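You operate a simulated robot arm through the tools that you are given. There is no shell and no other tool. Be economical: measure what you need, move in short steps, check, and stop when the job is done.

Carry out the task below with a simulated two-armed robot. There is one attempt and no reset: what you move stays moved.

## Task
Preset the silver manifold bar by the flow card and pack it in the grey tote.
Fine: hold the bar while you set the knob to the card's figure, open the blue lever and latch the red button.

The check looks at the end state, three seconds after you hand in, the way a careful person would. Anything else that was tipped, shoved, dropped, spilled or broken makes it a failure.

## Robot
Two 7-joint arms with two-finger parallel grippers on one trunk, on a base that drives. Base frame: it is fixed to the floor where the robot stands at the start and does not move with it; the origin is under the middle of the robot, x ahead of it, y to its left, z up. Units: cm, degrees, N and s.
The left shoulder is at the start at [6, 14.4, 85.1], the right one opposite. With the tool pointing down near the work surface each hand reaches from about 26 to 72 cm from the robot's upright axis, wherever it stands, measured 20 degrees to its own side. Places, roughly: blue manifold lever [40, 20, 60]; coil cart [90, 20, 90]; coil cart brake lever [50, -10, 80]; numbered black knob [50, 10, 60]; red override button [40, 20, 60]; tote [50, 50, 60]. Payload 1.57 kg a hand.
Tool frame (each hand has its own): the origin (TCP) lies between the finger pads and is the grasp point; the fingertips stand 3 cm ahead of it; z points along the fingers, y is the line along which they close. The gripper opens to 11 cm. The fingers are 2.4 cm wide and 1.2 cm thick; the gripper's body (4.8 by 11.2 cm) begins 7.8 cm behind the TCP.
Orientation is that of the tool frame in the base frame, as a unit quaternion [x, y, z, w]. With the fingers straight down and closing along the base's y, the tool's x points along the base's -x, its y along +y and its z along -z.

## Interface
- The arms move only by the tool nudge_tool. It takes "left_deltas", "right_deltas" or both (then of equal length, played together; a hand with none holds still); each is text: rows parted by semicolons, each of 7 numbers parted by spaces: the gripper command, from -1 (fully open) to 1 (shut), values between in proportion, then the shift along the tool's x, y, z in units of 100 mm (1.0 is 100 mm), then the turn, a rotation vector about the tool's x, y, z in units of 90 degrees (1.0 is 90 degrees). In form: grip tx ty tz ax ay az; .... A call has 1 to 10 rows; each row is the pose to reach, as a shift and turn from the pose commanded when the call began, along the tool's axes at that moment. A call with a number of a shift or a turn outside -1 to 1 is refused whole. Rows are played at 5 a second. More than 5 cm and 8.6 degrees between two rows, or a gripper value outside its range, and nothing of the call is played. Where a pose cannot be reached the arm comes as near as it can. A force on the tool above 40 N (or 10 N above the force at the start of the call, whichever is more), or a blocked arm, ends the call early, and 0.2 s more pass. Each finger travels about 4.5 cm/s and halts on what it meets, pressing with about 42 N; the grip force reading is that of the motor and also rises with nothing between the fingers. The clock runs only during rows and for 0.2 s after the last one: add rows that repeat a pose to give the fingers time. It gives the time, the measured TCP pose, the force on the tool (base axes), the opening and the grip force at its end, in the units of the frame above (readings bear some noise), with the torque about the TCP (base axes, N m) and any sound that the robot's microphone picked up.
- Cameras (640 x 400 px; columns grow to the right, rows downward): "scene" is now at [3.75, 2.61, 143.13]; the picture's right is [0.39, -0.92, 0.00], its down [-0.78, -0.33, -0.52] and it looks along [0.48, 0.20, -0.85] (base axes); focal length 250 px, centre (320, 200). "left" rides on the left gripper at [7, -1.6, -14.1] in its tool frame; the picture's right is [0.23, 0.97, 0.00], its down [-0.86, 0.20, -0.48] and it looks along [-0.47, 0.11, 0.88] (tool axes); focal length 222 px, centre (320, 200). "right" rides on the right gripper at [7, 1.6, -14.1] in its tool frame; the picture's right is [-0.23, 0.97, 0.00], its down [-0.86, -0.20, -0.48] and it looks along [-0.47, -0.11, 0.88] (tool axes); focal length 222 px, centre (320, 200).
- grab_frame(camera): a new picture of that camera. The clock stands still meanwhile.
- move_column(by): slides the trunk up (or, below 0, down) by that many cm; the arms and the scene camera ride with it, the base frame stays. It gives what a move gives, with no picture.
- base_move(legs): drives the robot by 1 to 6 legs, each [ahead, left, turn to the left] in cm, cm and degrees, along the robot's own axes; the way and the turn of a leg run together, so that a leg with both is an arc; at most 150 cm and 180 degrees a leg. The arms and the cameras ride along, it lands a little off, and it stops where it bumps. It gives what a move gives.
- aim_head(pan, tilt): turns the head with the scene camera to pan (to the left, within 86 degrees either way) and tilt (down, from -29 to 69), counted from straight ahead of the robot. It gives what a move gives.
- measure_at(camera, pixels): for up to 12 pixels [column, row] of the newest picture of that camera ("zoom" is the newest enlarged one), the place [x, y, z] in the base frame of the surface seen there, good to about 0.3 cm, but the place of the scene camera against the robot may be out by one fixed shift of up to 2.5 cm in any direction. The clock stands still meanwhile.
- inspect(camera, box): a new picture of the part [left, top, right, bottom] of that camera's present view, enlarged. The clock stands still meanwhile.
- job_done(): hands the job in; it is judged then, once.

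Keep the steps short. Do not move on a guess: measure, check each grasp and each placing, and mend mistakes. In all there are 80 turns and 62 pictures (those below and enlarged ones count). Leave the grippers open and the arms clear of the work at the hand-in unless told otherwise, and finish with a single line.

The tools are called after ">>>" as name(argument=value, ...) on one line, values as JSON. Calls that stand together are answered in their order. nudge_tool: Moves the arms, as the interface text tells. Its arguments: {"type":"object","properties":{"left_deltas":{"type":"string"},"right_deltas":{"type":"string"}},"required":[]} The other tools are called the same way: move_column (by) slides the trunk up or down; base_move (legs) drives the base; aim_head (pan, tilt) turns the head that bears the scene camera; grab_frame (camera) takes a picture; measure_at (camera, pixels) gives the place of the surface under pixels of a picture; inspect (camera, box) takes an enlarged picture of a part of a camera's view; job_done () hands the job in.

At the start:

```text
time: 0.0
left_tool_pos: [35.47, 47.55, 92.38]
left_ee_rot: [0.0, 1.0, 0.0, 0.0]
left_contact_force: [-0.6, 0.3, -0.4]
left_moment: [0.0, -0.01, 0.0]
left_finger_gap: 10.97
left_finger_force: 0.0
right_tool_pos: [39.05, 2.18, 98.81]
right_ee_rot: [0.001, 1.0, 0.001, 0.0]
right_contact_force: [0.1, -0.1, -0.6]
right_moment: [0.01, 0.03, 0.02]
right_finger_gap: 10.99
right_finger_force: 0.1
trunk travel left (down, up): [-45.0, 14.0]
robot x, y, heading: [-0.04, 0.19, 0.1]
head pan, tilt: [23.1, 58.6]
```

scene: 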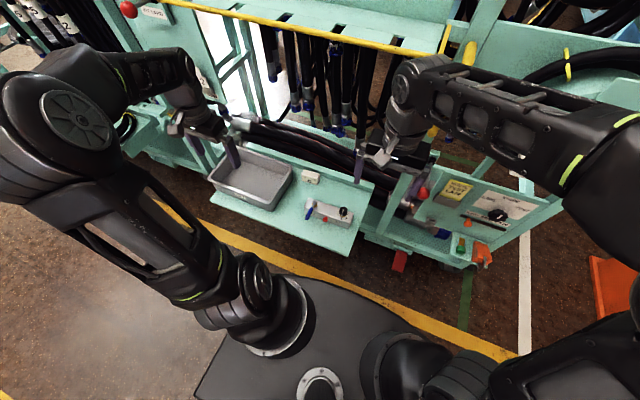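
right: 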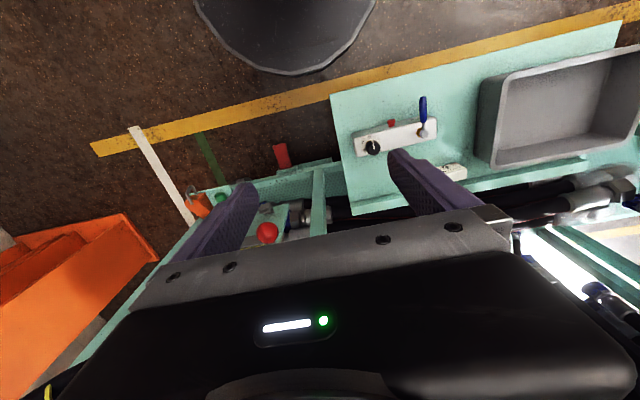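
left: 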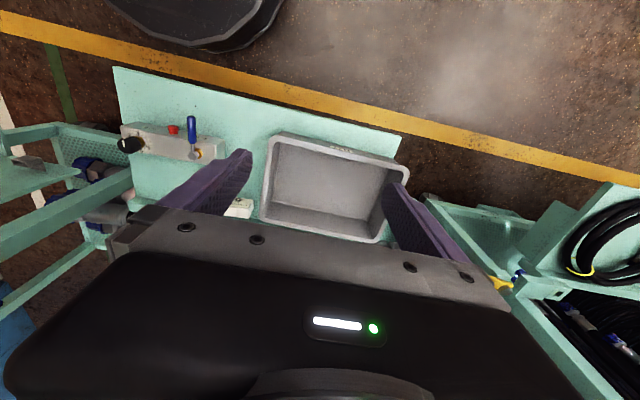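

I see the bar on the mint shelf around scene pixel (330,212), the tote at (250,180), and a small card near (312,176). I'll enlarge these.

>>> inspect(camera="scene", box=[280, 160, 380, 240])

>>> inspect(camera="scene", box=[400, 160, 540, 270])

>>> inspect(camera="right", box=[330, 80, 490, 200])

```text
5.00 times, centred on (330, 200) of scene
```

zoom: 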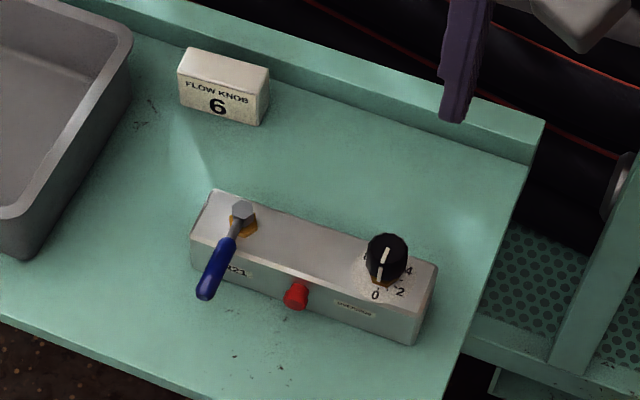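

```text
3.64 times, centred on (470, 215) of scene
```

zoom: 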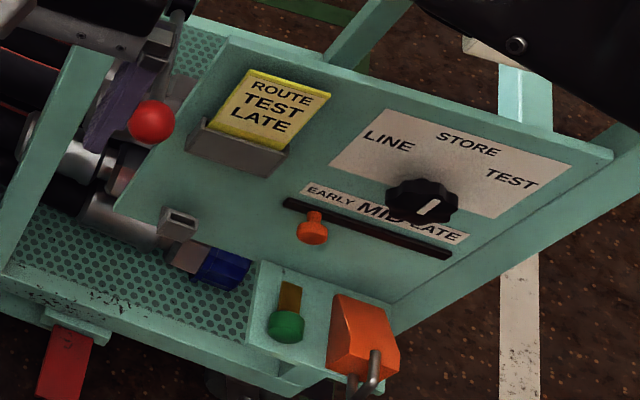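

```text
3.33 times, centred on (410, 140) of right
```

zoom: 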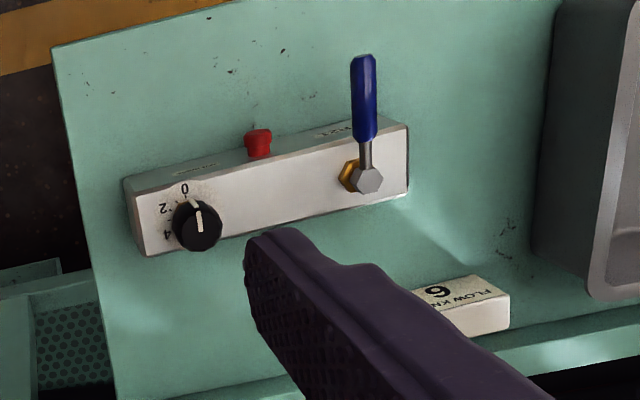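

The card reads 6. The knob's scale starts at 0, facing the robot, and runs towards the right end. Next I'll measure the bar's features with the right hand camera, which doesn't have the scene camera's shift.

>>> measure_at(camera="zoom", pixels=[[138, 205], [150, 250], [402, 135], [402, 190], [198, 220], [258, 140], [364, 70], [366, 130], [370, 180], [260, 190], [465, 285], [300, 60]])

>>> inspect(camera="scene", box=[330, 200, 360, 222])

>>> inspect(camera="left", box=[110, 90, 250, 180])

```text
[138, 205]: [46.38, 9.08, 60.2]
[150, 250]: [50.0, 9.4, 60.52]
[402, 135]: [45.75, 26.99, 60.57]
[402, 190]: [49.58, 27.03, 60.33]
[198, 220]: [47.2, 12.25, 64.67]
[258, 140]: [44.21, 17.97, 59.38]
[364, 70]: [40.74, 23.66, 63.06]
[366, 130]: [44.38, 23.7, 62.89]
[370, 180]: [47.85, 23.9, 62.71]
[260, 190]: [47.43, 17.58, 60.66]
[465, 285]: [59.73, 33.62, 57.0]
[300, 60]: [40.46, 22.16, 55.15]
```

```text
16.00 times, centred on (345, 211) of scene
```

zoom: 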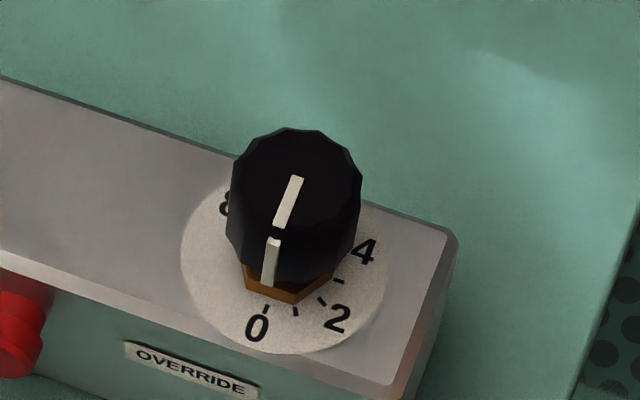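

```text
4.44 times, centred on (180, 135) of left
```

zoom: 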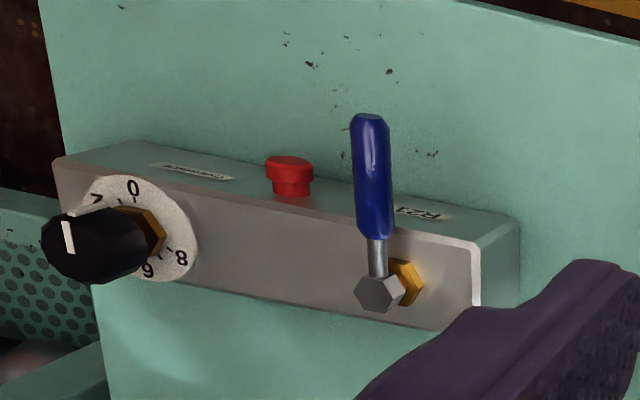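

The 0–2 spacing looks like about 60°, so 6 should be opposite 0, facing away from the robot. Now I'll measure the tote in the left picture, with its rim around (265,135)–(405,165) and its floor around (330,180). I'll also measure the bar in that view as a cross-check.

>>> measure_at(camera="left", pixels=[[270, 139], [404, 166], [262, 221], [378, 240], [325, 185], [285, 150], [278, 205], [365, 225], [380, 170], [128, 145], [173, 130], [192, 120]])

>>> inspect(camera="left", box=[230, 110, 430, 250])

```text
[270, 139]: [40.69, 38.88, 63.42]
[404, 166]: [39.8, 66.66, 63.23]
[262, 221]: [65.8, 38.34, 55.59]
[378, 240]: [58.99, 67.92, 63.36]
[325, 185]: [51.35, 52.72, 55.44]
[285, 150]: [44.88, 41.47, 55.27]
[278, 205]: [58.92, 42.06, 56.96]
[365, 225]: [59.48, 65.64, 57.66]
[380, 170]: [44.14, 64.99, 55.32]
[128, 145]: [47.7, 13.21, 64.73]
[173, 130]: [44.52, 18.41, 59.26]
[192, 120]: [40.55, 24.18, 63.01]
```

```text
2.86 times, centred on (330, 180) of left
```

zoom: 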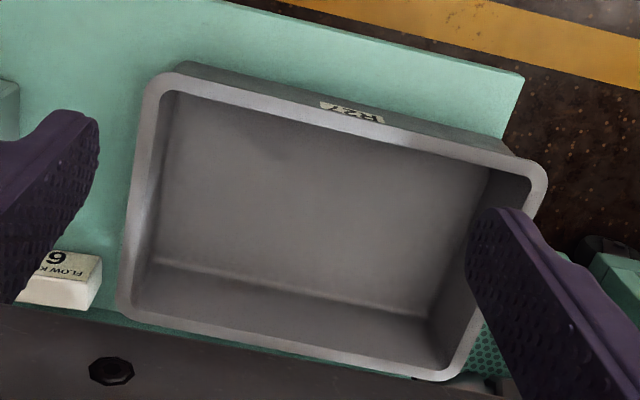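

The tote's rim spans x≈40.7–60 and y≈38.5–67, and its floor is at z≈55.4. The bar is 18 cm long and lies along y, so it fits. The tote is far to the left, so I'd like to drive about 15 cm that way. I'll check the left side for obstacles first.

>>> aim_head(pan=70, tilt=45)

>>> grab_frame(camera="scene")

```text
time: 1.1
left_tool_pos: [35.4, 47.78, 92.49]
left_ee_rot: [-0.001, 1.0, 0.0, 0.0]
left_contact_force: [-0.3, 0.2, 0.5]
left_moment: [-0.01, -0.01, -0.03]
left_finger_gap: 10.99
left_finger_force: 0.1
right_tool_pos: [38.97, 2.14, 98.83]
right_ee_rot: [0.0, 1.0, 0.001, 0.0]
right_contact_force: [0.4, 0.7, 0.7]
right_moment: [0.0, -0.02, -0.01]
right_finger_gap: 10.96
right_finger_force: 0.1
trunk travel left (down, up): [-45.0, 14.0]
robot x, y, heading: [0.22, 0.06, -0.2]
head pan, tilt: [70.0, 45.0]
```

```text
52 pictures are left
```

scene: 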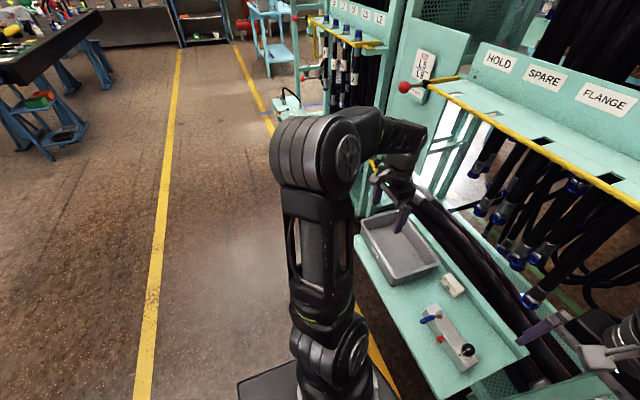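

The floor to the left is clear. I'll drive 15 cm left and turn the head back to the work.

>>> base_move(legs=[[0, 15, 0]])

>>> aim_head(pan=10, tilt=58)

>>> grab_frame(camera="right")

>>> grab_frame(camera="scene")

```text
time: 2.5
left_tool_pos: [35.09, 62.79, 92.4]
left_ee_rot: [-0.002, 1.0, -0.001, 0.0]
left_contact_force: [0.0, 0.0, -1.0]
left_moment: [0.0, -0.02, -0.04]
left_finger_gap: 11.04
left_finger_force: 0.1
right_tool_pos: [38.93, 17.28, 98.72]
right_ee_rot: [-0.002, 1.0, 0.0, 0.0]
right_contact_force: [0.3, -0.4, -0.5]
right_moment: [0.0, 0.02, -0.01]
right_finger_gap: 11.01
right_finger_force: 0.1
trunk travel left (down, up): [-45.0, 14.0]
robot x, y, heading: [0.05, 14.81, 0.3]
head pan, tilt: [70.0, 45.0]
```

```text
time: 3.8
left_tool_pos: [35.31, 62.64, 92.45]
left_ee_rot: [-0.002, 1.0, 0.0, 0.0]
left_contact_force: [0.1, -0.4, 0.1]
left_moment: [-0.04, 0.0, 0.0]
left_finger_gap: 10.98
left_finger_force: 0.0
right_tool_pos: [39.0, 17.26, 98.79]
right_ee_rot: [-0.002, 1.0, 0.0, -0.001]
right_contact_force: [0.7, 0.4, 0.0]
right_moment: [-0.02, 0.0, 0.0]
right_finger_gap: 10.99
right_finger_force: 0.1
trunk travel left (down, up): [-45.0, 14.0]
robot x, y, heading: [0.03, 14.79, 0.2]
head pan, tilt: [10.0, 58.0]
```

```text
51 pictures are left
```

right: 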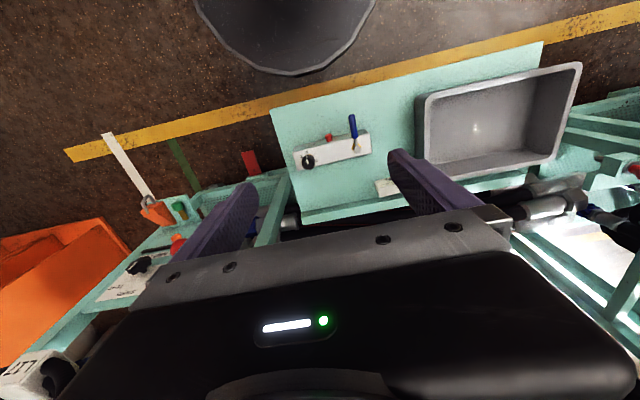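

```text
50 pictures are left
```

scene: 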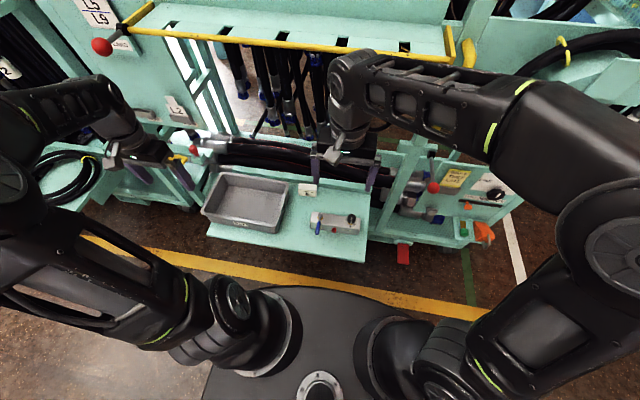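

The tote and bar haven't moved. I'll move the left hand towards the bar while turning it so the fingers close along x with its camera on the outer side. The right hand comes down over the knob side at the same time.

>>> nudge_tool(left_deltas="-1 -0.1 -0.1 0.05 0 0 0.093; -1 -0.2 -0.2 0.1 0 0 0.186; -1 -0.3 -0.3 0.15 0 0 0.279; -1 -0.4 -0.4 0.2 0 0 0.372; -1 -0.5 -0.5 0.25 0 0 0.465; -1 -0.6 -0.6 0.3 0 0 0.558; -1 -0.7 -0.7 0.35 0 0 0.651; -1 -0.8 -0.8 0.4 0 0 0.744; -1 -0.9 -0.9 0.45 0 0 0.837; -1 -1 -1 0.5 0 0 0.93", right_deltas="-1 -0.05 -0.1 0.1 0 0 0; -1 -0.1 -0.2 0.2 0 0 0; -1 -0.15 -0.3 0.3 0 0 0; -1 -0.2 -0.4 0.4 0 0 0; -1 -0.25 -0.5 0.5 0 0 0; -1 -0.3 -0.6 0.6 0 0 0; -1 -0.3 -0.7 0.7 0 0 0; -1 -0.3 -0.8 0.8 0 0 0; -1 -0.3 -0.9 0.9 0 0 0; -1 -0.3 -1 1 0 0 0")

>>> grab_frame(camera="left")

>>> grab_frame(camera="right")

```text
time: 6.0
left_tool_pos: [45.18, 52.52, 87.36]
left_ee_rot: [0.667, 0.745, 0.0, -0.001]
left_contact_force: [-0.1, -0.1, 0.0]
left_moment: [0.0, 0.0, 0.0]
left_finger_gap: 11.03
left_finger_force: 0.1
right_tool_pos: [41.84, 7.18, 88.69]
right_ee_rot: [-0.001, 1.0, 0.0, 0.0]
right_contact_force: [0.3, -1.0, 0.1]
right_moment: [0.02, 0.0, 0.02]
right_finger_gap: 11.0
right_finger_force: 0.0
trunk travel left (down, up): [-45.0, 14.0]
robot x, y, heading: [0.02, 14.98, -0.1]
head pan, tilt: [10.0, 58.0]
```

```text
49 pictures are left
```

left: 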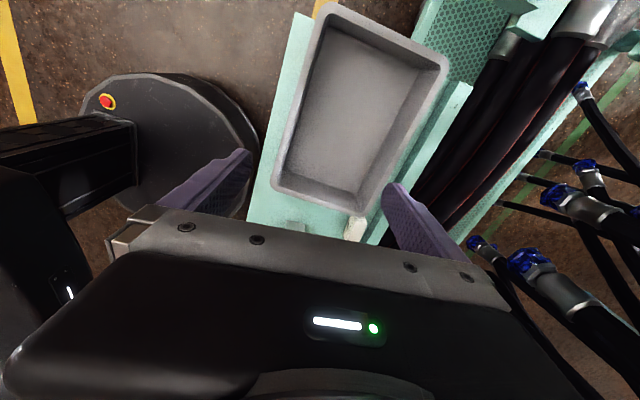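

```text
48 pictures are left
```

right: 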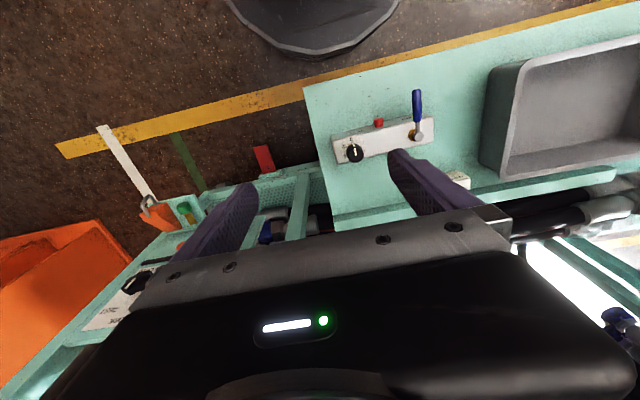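

The left hand turned without trouble. I'll zoom in on the bar with the right camera to look for lever stops and read the dial.

>>> inspect(camera="right", box=[320, 80, 448, 170])

>>> measure_at(camera="right", pixels=[[355, 153], [336, 140], [342, 162], [433, 120], [434, 138], [379, 122], [417, 95], [418, 115], [419, 135], [390, 140]])

```text
4.44 times, centred on (384, 125) of right
```

zoom: 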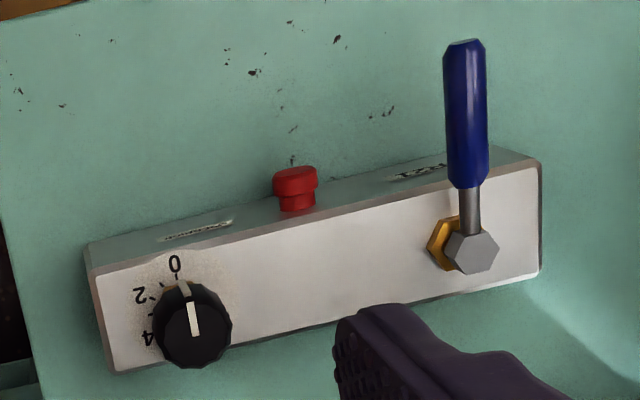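

```text
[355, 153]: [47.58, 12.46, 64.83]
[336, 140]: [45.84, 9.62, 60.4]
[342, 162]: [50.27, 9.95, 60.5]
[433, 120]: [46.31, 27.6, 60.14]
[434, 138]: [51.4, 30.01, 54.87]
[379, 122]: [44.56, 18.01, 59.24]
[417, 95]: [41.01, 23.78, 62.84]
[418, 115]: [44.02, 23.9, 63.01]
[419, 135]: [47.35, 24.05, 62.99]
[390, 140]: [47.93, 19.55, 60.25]
```

The bar spans x 45.7–50, y 9.2–27.5 and z 55.2–60.4. The knob is at (47.7, 12.4), the lever pivot at (47.9, 23.9) and the button at y≈18.

The plan:
1. The right hand holds the bar at y≈14.8 while the left pushes the lever.
2. The left hand then holds the left end while the right does the button and knob.

First I'll stage both hands.

>>> nudge_tool(left_deltas="-1 -0.1 -0.03 0.06 0 0 0.01; -1 -0.2 -0.06 0.12 0 0 0.02; -1 -0.3 -0.09 0.18 0 0 0.03; -1 -0.4 -0.12 0.24 0 0 0.04; -1 -0.5 -0.15 0.3 0 0 0.05; -1 -0.6 -0.18 0.36 0 0 0.06; -1 -0.7 -0.21 0.42 0 0 0.07; -1 -0.8 -0.24 0.48 0 0 0.07; -1 -0.9 -0.27 0.54 0 0 0.07; -1 -0.97 -0.31 0.6 0 0 0.07", right_deltas="-1 -0.06 0.07 0.1 0 0 -0.094; -1 -0.12 0.15 0.2 0 0 -0.188; -1 -0.18 0.22 0.3 0 0 -0.282; -1 -0.24 0.3 0.4 0 0 -0.376; -1 -0.31 0.37 0.5 0 0 -0.47; -1 -0.37 0.45 0.6 0 0 -0.564; -1 -0.43 0.52 0.7 0 0 -0.658; -1 -0.49 0.6 0.8 0 0 -0.752; -1 -0.55 0.67 0.9 0 0 -0.846; -1 -0.61 0.74 1 0 0 -0.94")

>>> grab_frame(camera="right")

```text
time: 8.2
left_tool_pos: [43.31, 42.71, 81.5]
left_ee_rot: [0.706, 0.708, 0.0, -0.001]
left_contact_force: [0.0, 1.1, 0.0]
left_moment: [0.02, -0.01, 0.0]
left_finger_gap: 11.01
left_finger_force: 0.0
right_tool_pos: [48.25, 14.53, 78.78]
right_ee_rot: [-0.675, 0.738, 0.0, 0.001]
right_contact_force: [0.5, -0.8, -0.2]
right_moment: [-0.03, 0.0, 0.03]
right_finger_gap: 10.99
right_finger_force: 0.1
trunk travel left (down, up): [-45.0, 14.0]
robot x, y, heading: [-0.26, 14.91, 0.4]
head pan, tilt: [10.0, 58.0]
```

```text
46 pictures are left
```

right: 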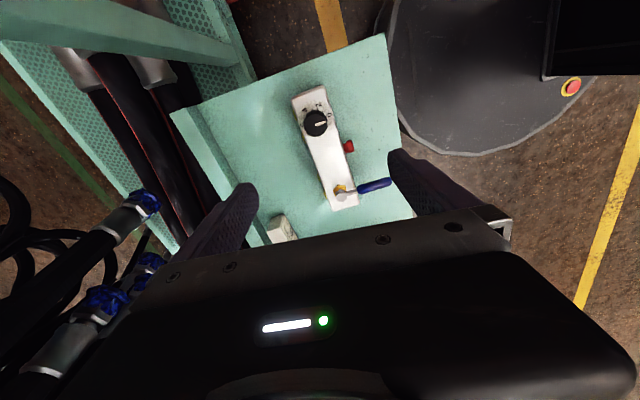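

The right hand is lined up above the bar. I'll lower it 10 cm and square it while the left hand closes and comes towards the lever's outer side.

>>> nudge_tool(left_deltas="-0.6 -0.2 -0.02 0.17 0 0 0; -0.2 -0.4 -0.04 0.34 0 0 0; 0.2 -0.6 -0.06 0.51 0 0 0; 0.6 -0.8 -0.08 0.68 0 0 0; 1 -1 -0.08 0.85 0 0 0; 1 -1 -0.08 0.85 0 0 0", right_deltas="-1 -0.01 0.01 0.2 0 0 -0.02; -1 -0.02 0.02 0.4 0 0 -0.04; -1 -0.02 0.02 0.6 0 0 -0.055; -1 -0.02 0.02 0.8 0 0 -0.055; -1 -0.02 0.02 1 0 0 -0.055; -1 -0.02 0.02 1 0 0 -0.055")

>>> grab_frame(camera="left")

>>> grab_frame(camera="right")

```text
time: 9.6
left_tool_pos: [42.42, 32.59, 73.06]
left_ee_rot: [0.706, 0.708, 0.0, 0.0]
left_contact_force: [0.6, -0.7, 0.4]
left_moment: [-0.01, 0.01, -0.01]
left_finger_gap: 0.01
left_finger_force: 3.4
right_tool_pos: [47.9, 15.09, 68.73]
right_ee_rot: [-0.706, 0.708, 0.0, 0.0]
right_contact_force: [-0.1, -0.7, 0.1]
right_moment: [-0.01, 0.0, -0.02]
right_finger_gap: 11.0
right_finger_force: 0.1
trunk travel left (down, up): [-45.0, 14.0]
robot x, y, heading: [-0.04, 15.1, -0.1]
head pan, tilt: [10.0, 58.0]
```

```text
45 pictures are left
```

left: 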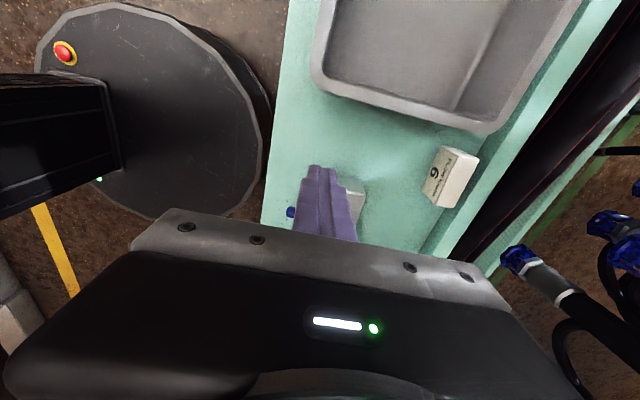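

```text
44 pictures are left
```

right: 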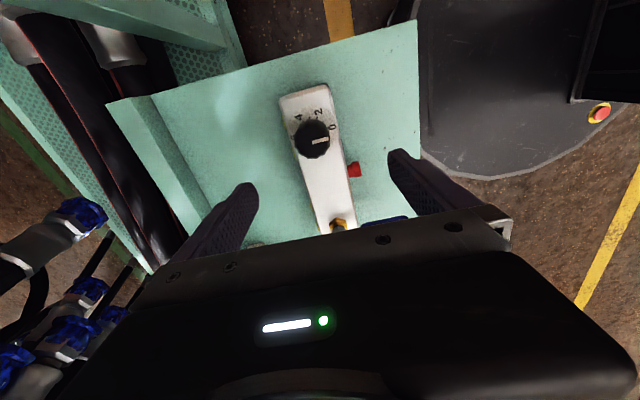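

The right fingers straddle the bar. I'll check the knob and bar edges from this closer view before lowering further.

>>> measure_at(camera="right", pixels=[[313, 138], [282, 100], [328, 88], [315, 210], [350, 205], [354, 169], [294, 165], [345, 160]])

>>> inspect(camera="right", box=[270, 75, 370, 195])

```text
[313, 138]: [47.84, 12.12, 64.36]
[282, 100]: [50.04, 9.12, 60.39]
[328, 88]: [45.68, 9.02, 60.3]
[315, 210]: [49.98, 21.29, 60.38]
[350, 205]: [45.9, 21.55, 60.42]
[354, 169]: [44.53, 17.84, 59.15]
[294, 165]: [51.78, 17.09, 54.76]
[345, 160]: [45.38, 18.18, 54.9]
```

```text
3.33 times, centred on (320, 135) of right
```

zoom: 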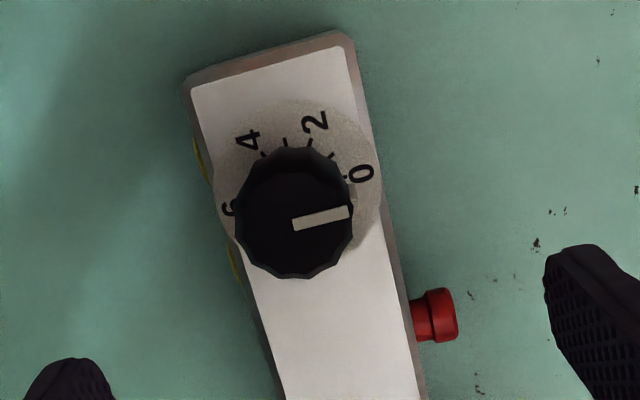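

I notice small yellow items behind the bar at zoom pixels (198,160) and (237,262). I'll measure them, since a finger will go there.

>>> measure_at(camera="zoom", pixels=[[198, 160], [194, 150], [236, 258], [238, 275], [215, 210], [180, 160], [437, 315], [265, 340]])

>>> inspect(camera="right", box=[270, 100, 310, 200])

```text
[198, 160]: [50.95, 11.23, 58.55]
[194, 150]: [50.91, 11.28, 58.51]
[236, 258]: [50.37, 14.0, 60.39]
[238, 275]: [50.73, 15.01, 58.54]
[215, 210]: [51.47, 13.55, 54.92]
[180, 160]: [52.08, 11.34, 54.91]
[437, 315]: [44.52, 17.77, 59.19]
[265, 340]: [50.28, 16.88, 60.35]
```

```text
4.00 times, centred on (290, 150) of right
```

zoom: 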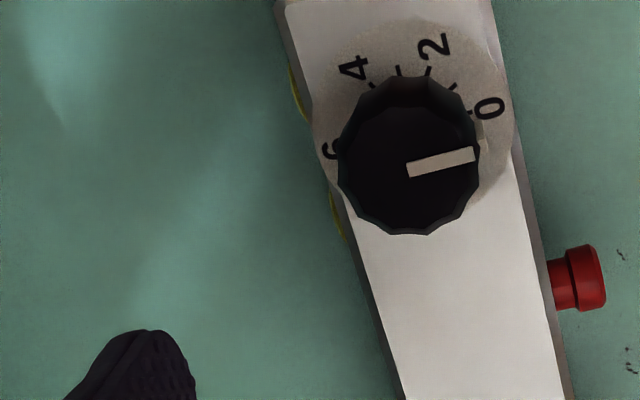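

Two yellow ports stick out of the bar's rear face at y≈11.3 and 14.6, with tops at z≈58.6. I'll take a shallow grip with the fingertips at z≈59, which clears both the ports and the button. The right hand goes down 6.8 cm and closes.

>>> nudge_tool(right_deltas="-1 0 0 0.25 0 0 0; -1 0 0 0.5 0 0 0; -1 0 0 0.68 0 0 0; -0.4 0 0 0.68 0 0 0; 0 0 0 0.68 0 0 0; 0.3 0 0 0.68 0 0 0; 0.6 0 0 0.68 0 0 0; 1 0 0 0.68 0 0 0; 1 0 0 0.68 0 0 0")

>>> inspect(camera="left", box=[220, 120, 460, 260])

>>> grab_frame(camera="scene")

```text
time: 11.6
left_tool_pos: [42.4, 32.65, 72.98]
left_ee_rot: [0.706, 0.708, 0.0, 0.0]
left_contact_force: [0.8, -0.2, 0.3]
left_moment: [0.01, 0.03, 0.01]
left_finger_gap: 0.0
left_finger_force: 21.2
right_tool_pos: [47.86, 15.0, 61.95]
right_ee_rot: [-0.705, 0.709, 0.001, 0.0]
right_contact_force: [0.3, 0.0, -0.3]
right_moment: [-0.05, 0.01, 0.09]
right_finger_gap: 4.96
right_finger_force: 33.9
trunk travel left (down, up): [-45.0, 14.0]
robot x, y, heading: [-0.14, 15.01, 0.1]
head pan, tilt: [10.0, 58.0]
```

```text
2.67 times, centred on (340, 190) of left
```

zoom: 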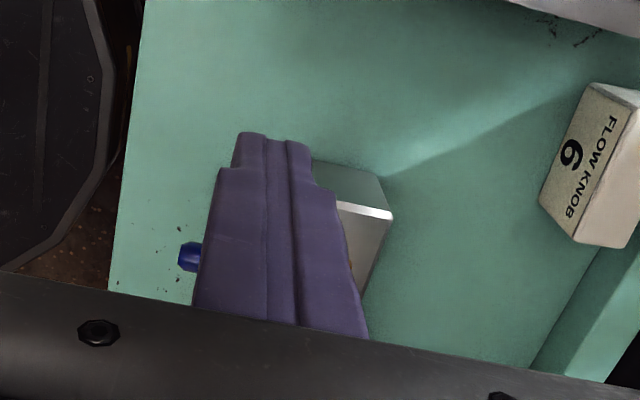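

```text
40 pictures are left
```

scene: 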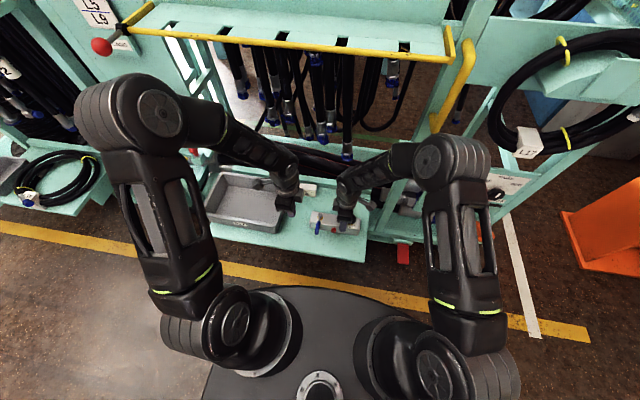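

The right hand grips the bar with a gap of 4.96 and 34 N. The left fingers are closed at (42.4, 32.7, 73). I'll bring them to y≈26.7 on the lever's outer side with the tips at z≈61.5, without touching it yet.

>>> nudge_tool(left_deltas="1 -0.3 0 0 0 0 0; 1 -0.595 -0.03 0.1 0 0 0; 1 -0.595 -0.03 0.5 0 0 0; 1 -0.595 -0.03 0.85 0 0 0; 1 -0.595 -0.03 0.85 0 0 0")

>>> aim_head(pan=15, tilt=62)

>>> inspect(camera="scene", box=[270, 160, 390, 240])

```text
time: 12.8
left_tool_pos: [42.21, 26.55, 64.53]
left_ee_rot: [0.706, 0.709, -0.001, 0.0]
left_contact_force: [-0.4, -0.7, 0.5]
left_moment: [-0.01, -0.02, -0.04]
left_finger_gap: 0.0
left_finger_force: 21.1
right_tool_pos: [47.77, 14.93, 61.82]
right_ee_rot: [-0.706, 0.708, 0.0, 0.0]
right_contact_force: [-0.1, 0.1, 0.1]
right_moment: [-0.2, 0.08, 0.01]
right_finger_gap: 4.97
right_finger_force: 42.4
trunk travel left (down, up): [-45.0, 14.0]
robot x, y, heading: [0.03, 14.48, -0.0]
head pan, tilt: [10.0, 58.0]
```

```text
time: 13.5
left_tool_pos: [42.17, 26.59, 64.55]
left_ee_rot: [0.706, 0.708, 0.0, 0.0]
left_contact_force: [-0.1, 0.7, -0.1]
left_moment: [0.03, -0.01, 0.0]
left_finger_gap: 0.0
left_finger_force: 21.0
right_tool_pos: [47.83, 15.04, 61.98]
right_ee_rot: [-0.706, 0.709, 0.0, 0.001]
right_contact_force: [0.0, 0.3, 1.5]
right_moment: [-0.09, 0.07, 0.02]
right_finger_gap: 4.97
right_finger_force: 41.5
trunk travel left (down, up): [-45.0, 14.0]
robot x, y, heading: [-0.08, 15.03, 0.1]
head pan, tilt: [15.0, 62.0]
```

```text
5.00 times, centred on (330, 200) of scene
```

zoom: 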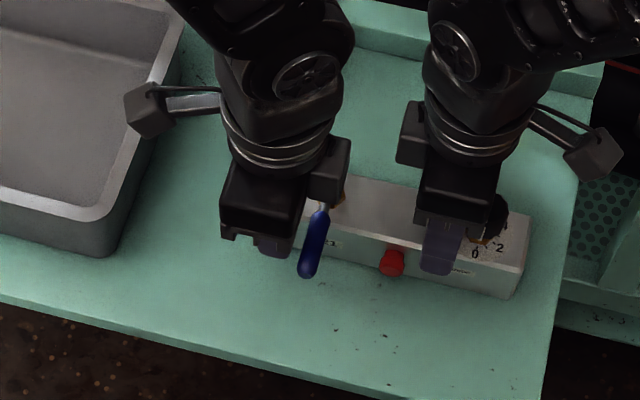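

Everything is in place: the left fingers are just outside the blue lever, and the right hand clears the button. I'll push the lever gently towards -y by about 3.5 cm and watch the force.

>>> nudge_tool(left_deltas="1 -0.05 0 0 0 0 0; 1 -0.1 0 0 0 0 0; 1 -0.15 0 0 0 0 0; 1 -0.2 0 0 0 0 0; 1 -0.25 0 0 0 0 0; 1 -0.3 0 0 0 0 0; 1 -0.35 0 0 0 0 0")

>>> inspect(camera="scene", box=[270, 160, 390, 240])

```text
time: 15.1
left_tool_pos: [42.01, 23.89, 64.37]
left_ee_rot: [0.704, 0.71, 0.001, -0.006]
left_contact_force: [-9.1, 34.2, 3.6]
left_moment: [0.68, 0.21, -0.11]
left_finger_gap: 0.0
left_finger_force: 21.6
right_tool_pos: [47.84, 14.53, 61.72]
right_ee_rot: [-0.704, 0.71, -0.003, -0.002]
right_contact_force: [10.0, -31.5, 0.5]
right_moment: [-0.44, -0.09, 1.18]
right_finger_gap: 5.08
right_finger_force: 41.4
trunk travel left (down, up): [-45.0, 14.0]
robot x, y, heading: [0.27, 14.79, 0.1]
head pan, tilt: [15.0, 62.0]
```

```text
5.00 times, centred on (330, 200) of scene
```

zoom: 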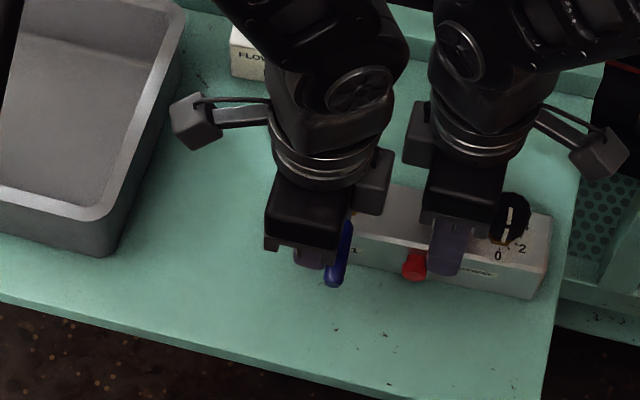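

The bar slid about 1 cm towards -y at 34 N and the lever didn't turn, so that direction is against a stop. Open must be towards +y. I'll back off, rise and look at where things are now.

>>> nudge_tool(left_deltas="1 0.15 0 0 0 0 0; 1 0.35 0 0 0 0 0; 1 0.4 0 -0.35 0 0 0; 1 0.4 0 -0.8 0 0 0; 1 0.4 0 -0.8 0 0 0")

>>> inspect(camera="scene", box=[270, 160, 390, 240])

>>> grab_frame(camera="left")

```text
time: 16.3
left_tool_pos: [42.43, 27.17, 72.62]
left_ee_rot: [0.706, 0.709, 0.0, 0.0]
left_contact_force: [-0.1, 1.3, 0.4]
left_moment: [0.04, -0.01, 0.0]
left_finger_gap: 0.0
left_finger_force: 21.2
right_tool_pos: [47.81, 15.05, 61.72]
right_ee_rot: [-0.706, 0.708, 0.0, 0.0]
right_contact_force: [-0.6, -0.3, -0.6]
right_moment: [-0.31, -0.02, -0.07]
right_finger_gap: 4.96
right_finger_force: 42.0
trunk travel left (down, up): [-45.0, 14.0]
robot x, y, heading: [-0.1, 14.51, 0.2]
head pan, tilt: [15.0, 62.0]
```

```text
5.00 times, centred on (330, 200) of scene
```

zoom: 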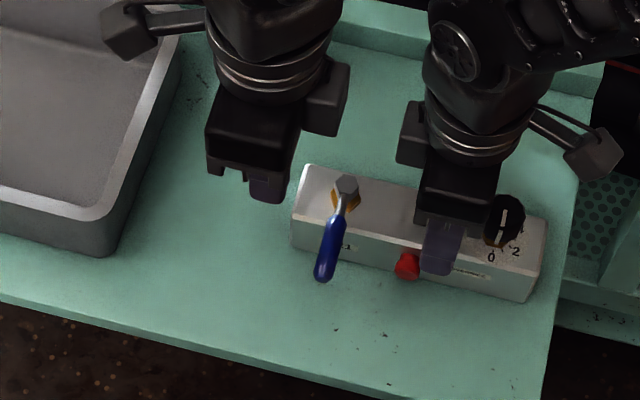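

```text
36 pictures are left
```

left: 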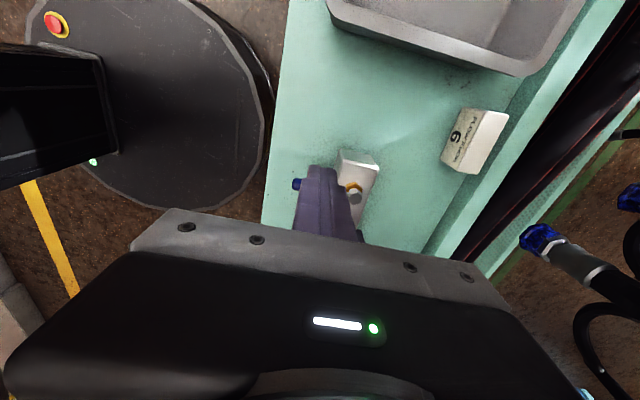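

The bar has shifted about 1 cm to the right. I'll measure its present place with the left camera: lever tip (298,184), hex (355,195) and bar corners (340,155) and (377,165).

>>> measure_at(camera="left", pixels=[[299, 184], [355, 196], [342, 163], [376, 168], [370, 200], [361, 160]])

>>> measure_at(camera="zoom", pixels=[[405, 265], [323, 272], [345, 188], [306, 172], [540, 240], [502, 215]])

```text
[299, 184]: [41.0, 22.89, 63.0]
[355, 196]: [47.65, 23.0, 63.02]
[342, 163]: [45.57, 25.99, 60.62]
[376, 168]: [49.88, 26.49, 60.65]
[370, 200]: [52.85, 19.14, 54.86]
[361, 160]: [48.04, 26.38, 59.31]
```

```text
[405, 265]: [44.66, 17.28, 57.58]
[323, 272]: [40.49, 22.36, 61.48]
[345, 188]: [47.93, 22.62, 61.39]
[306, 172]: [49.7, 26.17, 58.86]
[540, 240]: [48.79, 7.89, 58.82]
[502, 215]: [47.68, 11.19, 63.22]
```

The lever is now at y≈22.9 with its pivot at (47.8, 23). For a +y push the left hand must sit on the lever's inner side, and the two wrists would get too close. So I'll move the right grip to the far right end, straddling the knob at y≈10.6, and tilt the left hand outward by 20°.

>>> nudge_tool(right_deltas="0.0 0 0 0 0 0 0; -0.36 0 0 0 0 0 0; -0.36 0 0 0 0 0 0; -0.36 0 0 -0.25 0 0 0; -0.36 0.22 0 -0.25 0 0 0; -0.36 0.44 0 -0.25 0 0 0; -0.36 0.44 0 0.01 0 0 0; 0.3 0.44 0 0.01 0 0 0; 1 0.44 0 0.01 0 0 0; 1 0.44 0 0.01 0 0 0", left_deltas="1 0 0 0 0 0 0; 1 0 0 0 0 -0.07 0; 1 0 0 0 0 -0.14 0; 1 0 0 0 0 -0.222 0; 1 0 0 0 0 -0.222 0; 1 0 0 0 0 -0.222 0; 1 0 0 0 0 -0.222 0; 1 0 0 0 0 -0.222 0; 1 0 0 0 0 -0.222 0; 1 0 0 0 0 -0.222 0")

>>> inspect(camera="scene", box=[270, 160, 390, 240])

```text
time: 18.5
left_tool_pos: [42.23, 27.26, 72.43]
left_ee_rot: [0.695, 0.698, -0.122, 0.122]
left_contact_force: [-0.3, -0.1, -0.4]
left_moment: [0.0, 0.02, -0.01]
left_finger_gap: 0.0
left_finger_force: 21.4
right_tool_pos: [47.96, 10.52, 61.9]
right_ee_rot: [-0.706, 0.708, -0.001, -0.001]
right_contact_force: [-1.0, 0.3, 0.1]
right_moment: [-0.05, -0.03, 0.13]
right_finger_gap: 4.97
right_finger_force: 25.5
trunk travel left (down, up): [-45.0, 14.0]
robot x, y, heading: [-0.03, 14.78, 0.1]
head pan, tilt: [15.0, 62.0]
```

```text
5.00 times, centred on (330, 200) of scene
```

zoom: 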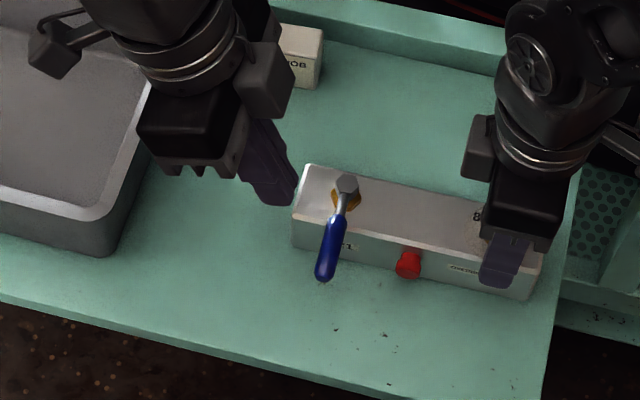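

There's plenty of room now. I'll bring the left fingertips to the inner side of the lever at y≈20.8, with the tips at z≈61.5.

>>> nudge_tool(left_deltas="1 -0.3 -0.02 0.11 0 0 0; 1 -0.607 -0.04 0.221 0 0 0; 1 -0.5 -0.04 0.5 0 0 0; 1 -0.4 -0.04 0.78 0 0 0; 1 -0.33 -0.04 0.98 0 0 0; 1 -0.33 -0.04 0.98 0 0 0")

>>> inspect(camera="scene", box=[270, 160, 390, 240])

```text
time: 19.9
left_tool_pos: [42.03, 20.83, 64.57]
left_ee_rot: [0.695, 0.698, -0.122, 0.123]
left_contact_force: [-0.8, -0.6, 0.3]
left_moment: [0.01, -0.01, 0.01]
left_finger_gap: 0.0
left_finger_force: 21.6
right_tool_pos: [48.03, 10.55, 61.84]
right_ee_rot: [-0.706, 0.709, 0.001, 0.0]
right_contact_force: [0.3, 1.5, 0.3]
right_moment: [-0.09, -0.05, 0.08]
right_finger_gap: 4.96
right_finger_force: 41.9
trunk travel left (down, up): [-45.0, 14.0]
robot x, y, heading: [-0.25, 14.84, 0.5]
head pan, tilt: [15.0, 62.0]
```

```text
5.00 times, centred on (330, 200) of scene
```

zoom: 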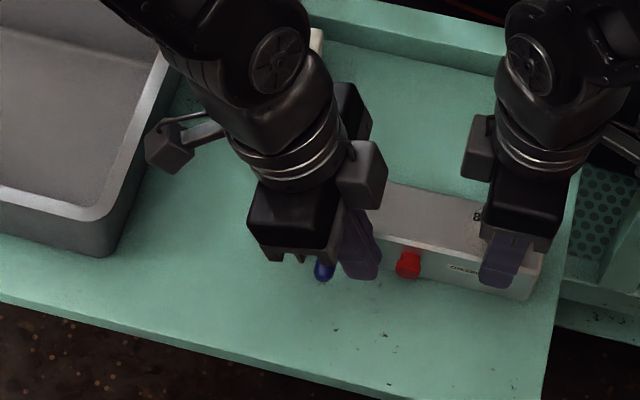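

The fingers sit between the lever and the button side. I'll pull the lever towards +y along its arc to about 40°.

>>> nudge_tool(left_deltas="1 0.075 0 -0.027 0 0 0; 1 0.15 -0.015 -0.055 0 0 0; 1 0.216 -0.03 -0.079 0 0 0; 1 0.273 -0.03 -0.099 0 0 0; 1 0.338 -0.02 -0.123 0 0 0; 1 0.404 0 -0.147 0 0 0; 1 0.47 0.015 -0.171 0 0 0")

>>> inspect(camera="scene", box=[270, 160, 390, 240])

```text
time: 21.5
left_tool_pos: [42.09, 25.76, 64.48]
left_ee_rot: [0.695, 0.698, -0.123, 0.122]
left_contact_force: [0.5, 0.1, 0.1]
left_moment: [-0.03, 0.01, 0.0]
left_finger_gap: 0.01
left_finger_force: 21.5
right_tool_pos: [48.0, 10.51, 61.85]
right_ee_rot: [-0.706, 0.708, 0.0, 0.0]
right_contact_force: [-0.1, 1.8, 0.6]
right_moment: [0.25, 0.09, 0.06]
right_finger_gap: 4.97
right_finger_force: 41.8
trunk travel left (down, up): [-45.0, 14.0]
robot x, y, heading: [-0.2, 14.63, 0.2]
head pan, tilt: [15.0, 62.0]
```

```text
5.00 times, centred on (330, 200) of scene
```

zoom: 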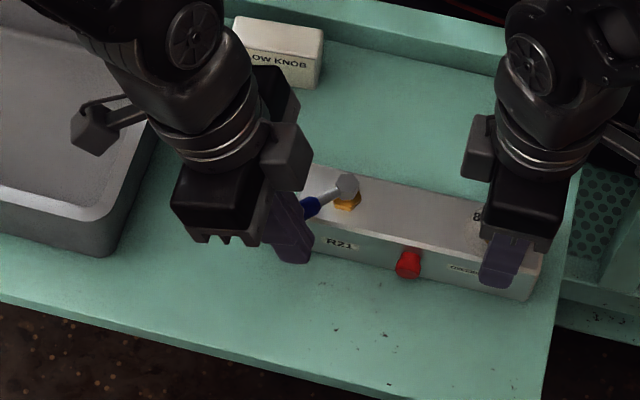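

The lever turned freely towards +y to roughly 45°. I'll continue the arc to 90°, in line with the bar, until it meets its stop.

>>> nudge_tool(left_deltas="1 0.089 0.06 -0.032 0 0 0; 1 0.174 0.12 -0.063 0 0 0; 1 0.235 0.2 -0.085 0 0 0; 1 0.291 0.29 -0.106 0 0 0; 1 0.315 0.34 -0.115 0 0 0; 1 0.329 0.39 -0.12 0 0 0; 1 0.32 0.43 -0.116 0 0 0")

>>> inspect(camera="scene", box=[270, 160, 390, 240])

```text
time: 23.1
left_tool_pos: [46.29, 29.25, 64.34]
left_ee_rot: [0.696, 0.697, -0.122, 0.121]
left_contact_force: [-3.2, 3.0, -0.9]
left_moment: [0.04, 0.09, -0.01]
left_finger_gap: 0.02
left_finger_force: 21.4
right_tool_pos: [48.03, 10.44, 61.65]
right_ee_rot: [-0.706, 0.709, -0.001, 0.0]
right_contact_force: [0.7, -2.6, 0.1]
right_moment: [0.45, 0.11, -0.27]
right_finger_gap: 4.95
right_finger_force: 42.0
trunk travel left (down, up): [-45.0, 14.0]
robot x, y, heading: [-0.17, 14.81, 0.2]
head pan, tilt: [15.0, 62.0]
```

```text
5.00 times, centred on (330, 200) of scene
```

zoom: 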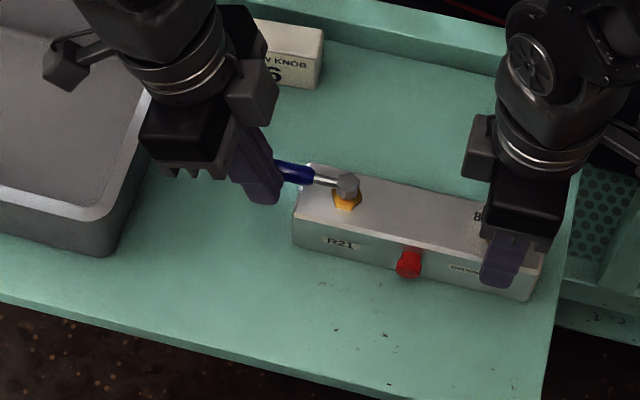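

The lever looks parallel to the bar with a light 4 N load. I'll press another 0.8 cm towards +x to confirm the stop, then back away and look.

>>> nudge_tool(left_deltas="1 0 0.03 0 0 0 0; 1 0 0.06 0 0 0 0; 1 0 0.09 0 0 0 0")

```text
time: 23.9
left_tool_pos: [47.12, 29.27, 64.31]
left_ee_rot: [0.695, 0.698, -0.122, 0.122]
left_contact_force: [-12.4, 4.4, 2.8]
left_moment: [-0.01, 0.22, -0.19]
left_finger_gap: 0.01
left_finger_force: 21.4
right_tool_pos: [48.03, 10.44, 61.75]
right_ee_rot: [-0.705, 0.71, -0.001, 0.001]
right_contact_force: [10.0, -5.1, -0.7]
right_moment: [0.25, -0.01, -1.79]
right_finger_gap: 4.99
right_finger_force: 42.0
trunk travel left (down, up): [-45.0, 14.0]
robot x, y, heading: [0.04, 14.96, 0.3]
head pan, tilt: [15.0, 62.0]
```

The force rose to about 13 N, so the lever is at its stop. I'll back off, rise and check.

>>> nudge_tool(left_deltas="1 0 -0.15 0 0 0 0; 1 0 -0.3 0 0 0 0; 1 -0.13 -0.3 -0.37 0 0 0; 1 -0.27 -0.3 -0.75 0 0 0; 1 -0.27 -0.3 -0.75 0 0 0")

>>> inspect(camera="scene", box=[270, 160, 390, 240])

>>> grab_frame(camera="left")

```text
time: 25.1
left_tool_pos: [44.09, 29.16, 72.48]
left_ee_rot: [0.695, 0.697, -0.122, 0.123]
left_contact_force: [0.4, 0.1, -0.5]
left_moment: [0.01, -0.02, 0.0]
left_finger_gap: 0.0
left_finger_force: 21.4
right_tool_pos: [47.87, 10.54, 61.93]
right_ee_rot: [-0.706, 0.709, -0.001, 0.0]
right_contact_force: [-1.4, 0.6, 1.6]
right_moment: [0.37, 0.01, 0.26]
right_finger_gap: 4.94
right_finger_force: 42.1
trunk travel left (down, up): [-45.0, 14.0]
robot x, y, heading: [-0.04, 15.27, 0.3]
head pan, tilt: [15.0, 62.0]
```

```text
5.00 times, centred on (330, 200) of scene
```

zoom: 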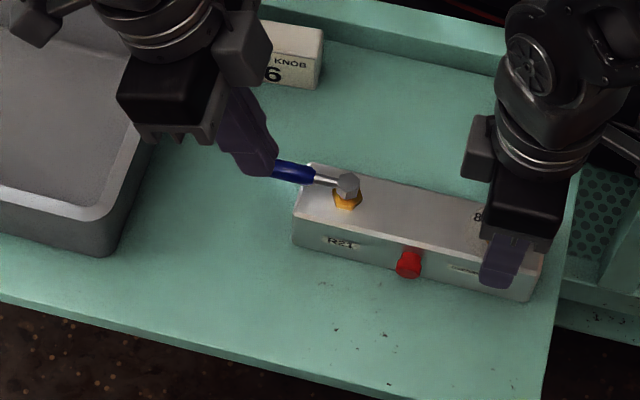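

```text
30 pictures are left
```

left: 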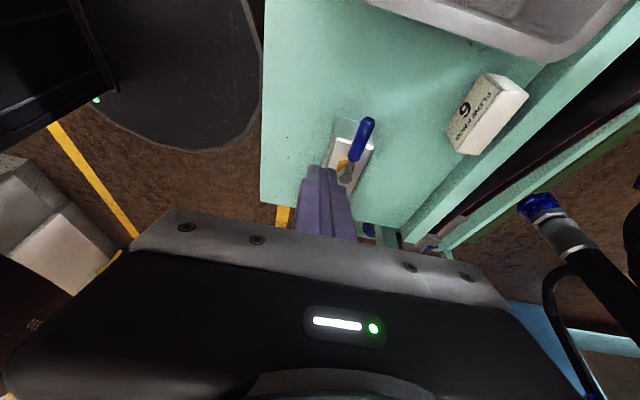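

I'll measure the lever direction at tip (368,122) and hex (346,172), together with the bar end corners.

>>> measure_at(camera="left", pixels=[[368, 122], [362, 140], [346, 172], [333, 140], [373, 151], [366, 178], [325, 165]])

```text
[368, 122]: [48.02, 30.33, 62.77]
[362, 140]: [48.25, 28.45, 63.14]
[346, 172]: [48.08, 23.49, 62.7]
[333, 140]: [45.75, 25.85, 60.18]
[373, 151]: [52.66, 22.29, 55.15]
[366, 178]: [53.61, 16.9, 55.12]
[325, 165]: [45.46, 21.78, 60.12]
```

The lever runs at x≈48.1 from y 23 to 30.5, parallel with the bar, so it is open. The left hand will open, straddle the bar and lever at y≈24.3, and take hold of the bar. I'll do this in two stages.

>>> nudge_tool(left_deltas="-0.5 0 0.1 0 0 0 0; -1 0 0.2 0 0 0 0; -1 -0.1 0.38 0.1 0 0 0; -1 -0.2 0.38 0.35 0 0 0; -1 -0.29 0.38 0.636 0 0 0; -1 -0.29 0.38 0.636 0 0 0")

>>> nudge_tool(left_deltas="-1 0.06 0 0.18 0 0 0; -1 0.13 0 0.36 0 0 0; -1 0.195 0 0.536 0 0 0; -0.3 0.195 0 0.536 0 0 0; 0 0.195 0 0.536 0 0 0; 0.3 0.195 0 0.536 0 0 0; 1 0.195 0 0.536 0 0 0; 1 0.195 0 0.536 0 0 0")

>>> inspect(camera="scene", box=[270, 160, 390, 240])

```text
time: 26.5
left_tool_pos: [48.19, 24.48, 67.41]
left_ee_rot: [0.696, 0.697, -0.122, 0.122]
left_contact_force: [1.1, 0.6, 0.1]
left_moment: [0.0, -0.02, -0.01]
left_finger_gap: 11.0
left_finger_force: 0.0
right_tool_pos: [47.99, 10.47, 61.72]
right_ee_rot: [-0.706, 0.708, 0.0, 0.0]
right_contact_force: [-0.7, -0.3, 1.2]
right_moment: [-0.22, 0.07, -0.03]
right_finger_gap: 4.95
right_finger_force: 41.8
trunk travel left (down, up): [-45.0, 14.0]
robot x, y, heading: [-0.46, 14.63, 0.4]
head pan, tilt: [15.0, 62.0]
```

```text
time: 28.3
left_tool_pos: [48.05, 24.48, 61.51]
left_ee_rot: [0.695, 0.698, -0.122, 0.123]
left_contact_force: [-1.3, 0.8, 1.2]
left_moment: [-0.09, -0.01, -0.21]
left_finger_gap: 4.99
left_finger_force: 24.2
right_tool_pos: [47.92, 10.42, 61.87]
right_ee_rot: [-0.706, 0.708, 0.0, 0.0]
right_contact_force: [-0.2, -2.6, 1.3]
right_moment: [-0.19, 0.07, 0.11]
right_finger_gap: 4.95
right_finger_force: 41.8
trunk travel left (down, up): [-45.0, 14.0]
robot x, y, heading: [-0.2, 14.97, -0.0]
head pan, tilt: [15.0, 62.0]
```

```text
5.00 times, centred on (330, 200) of scene
```

zoom: 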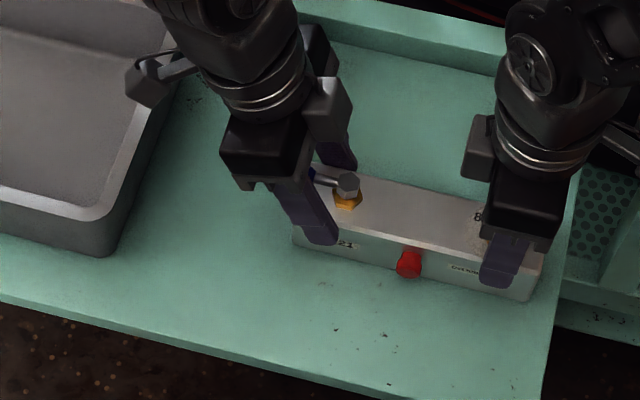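

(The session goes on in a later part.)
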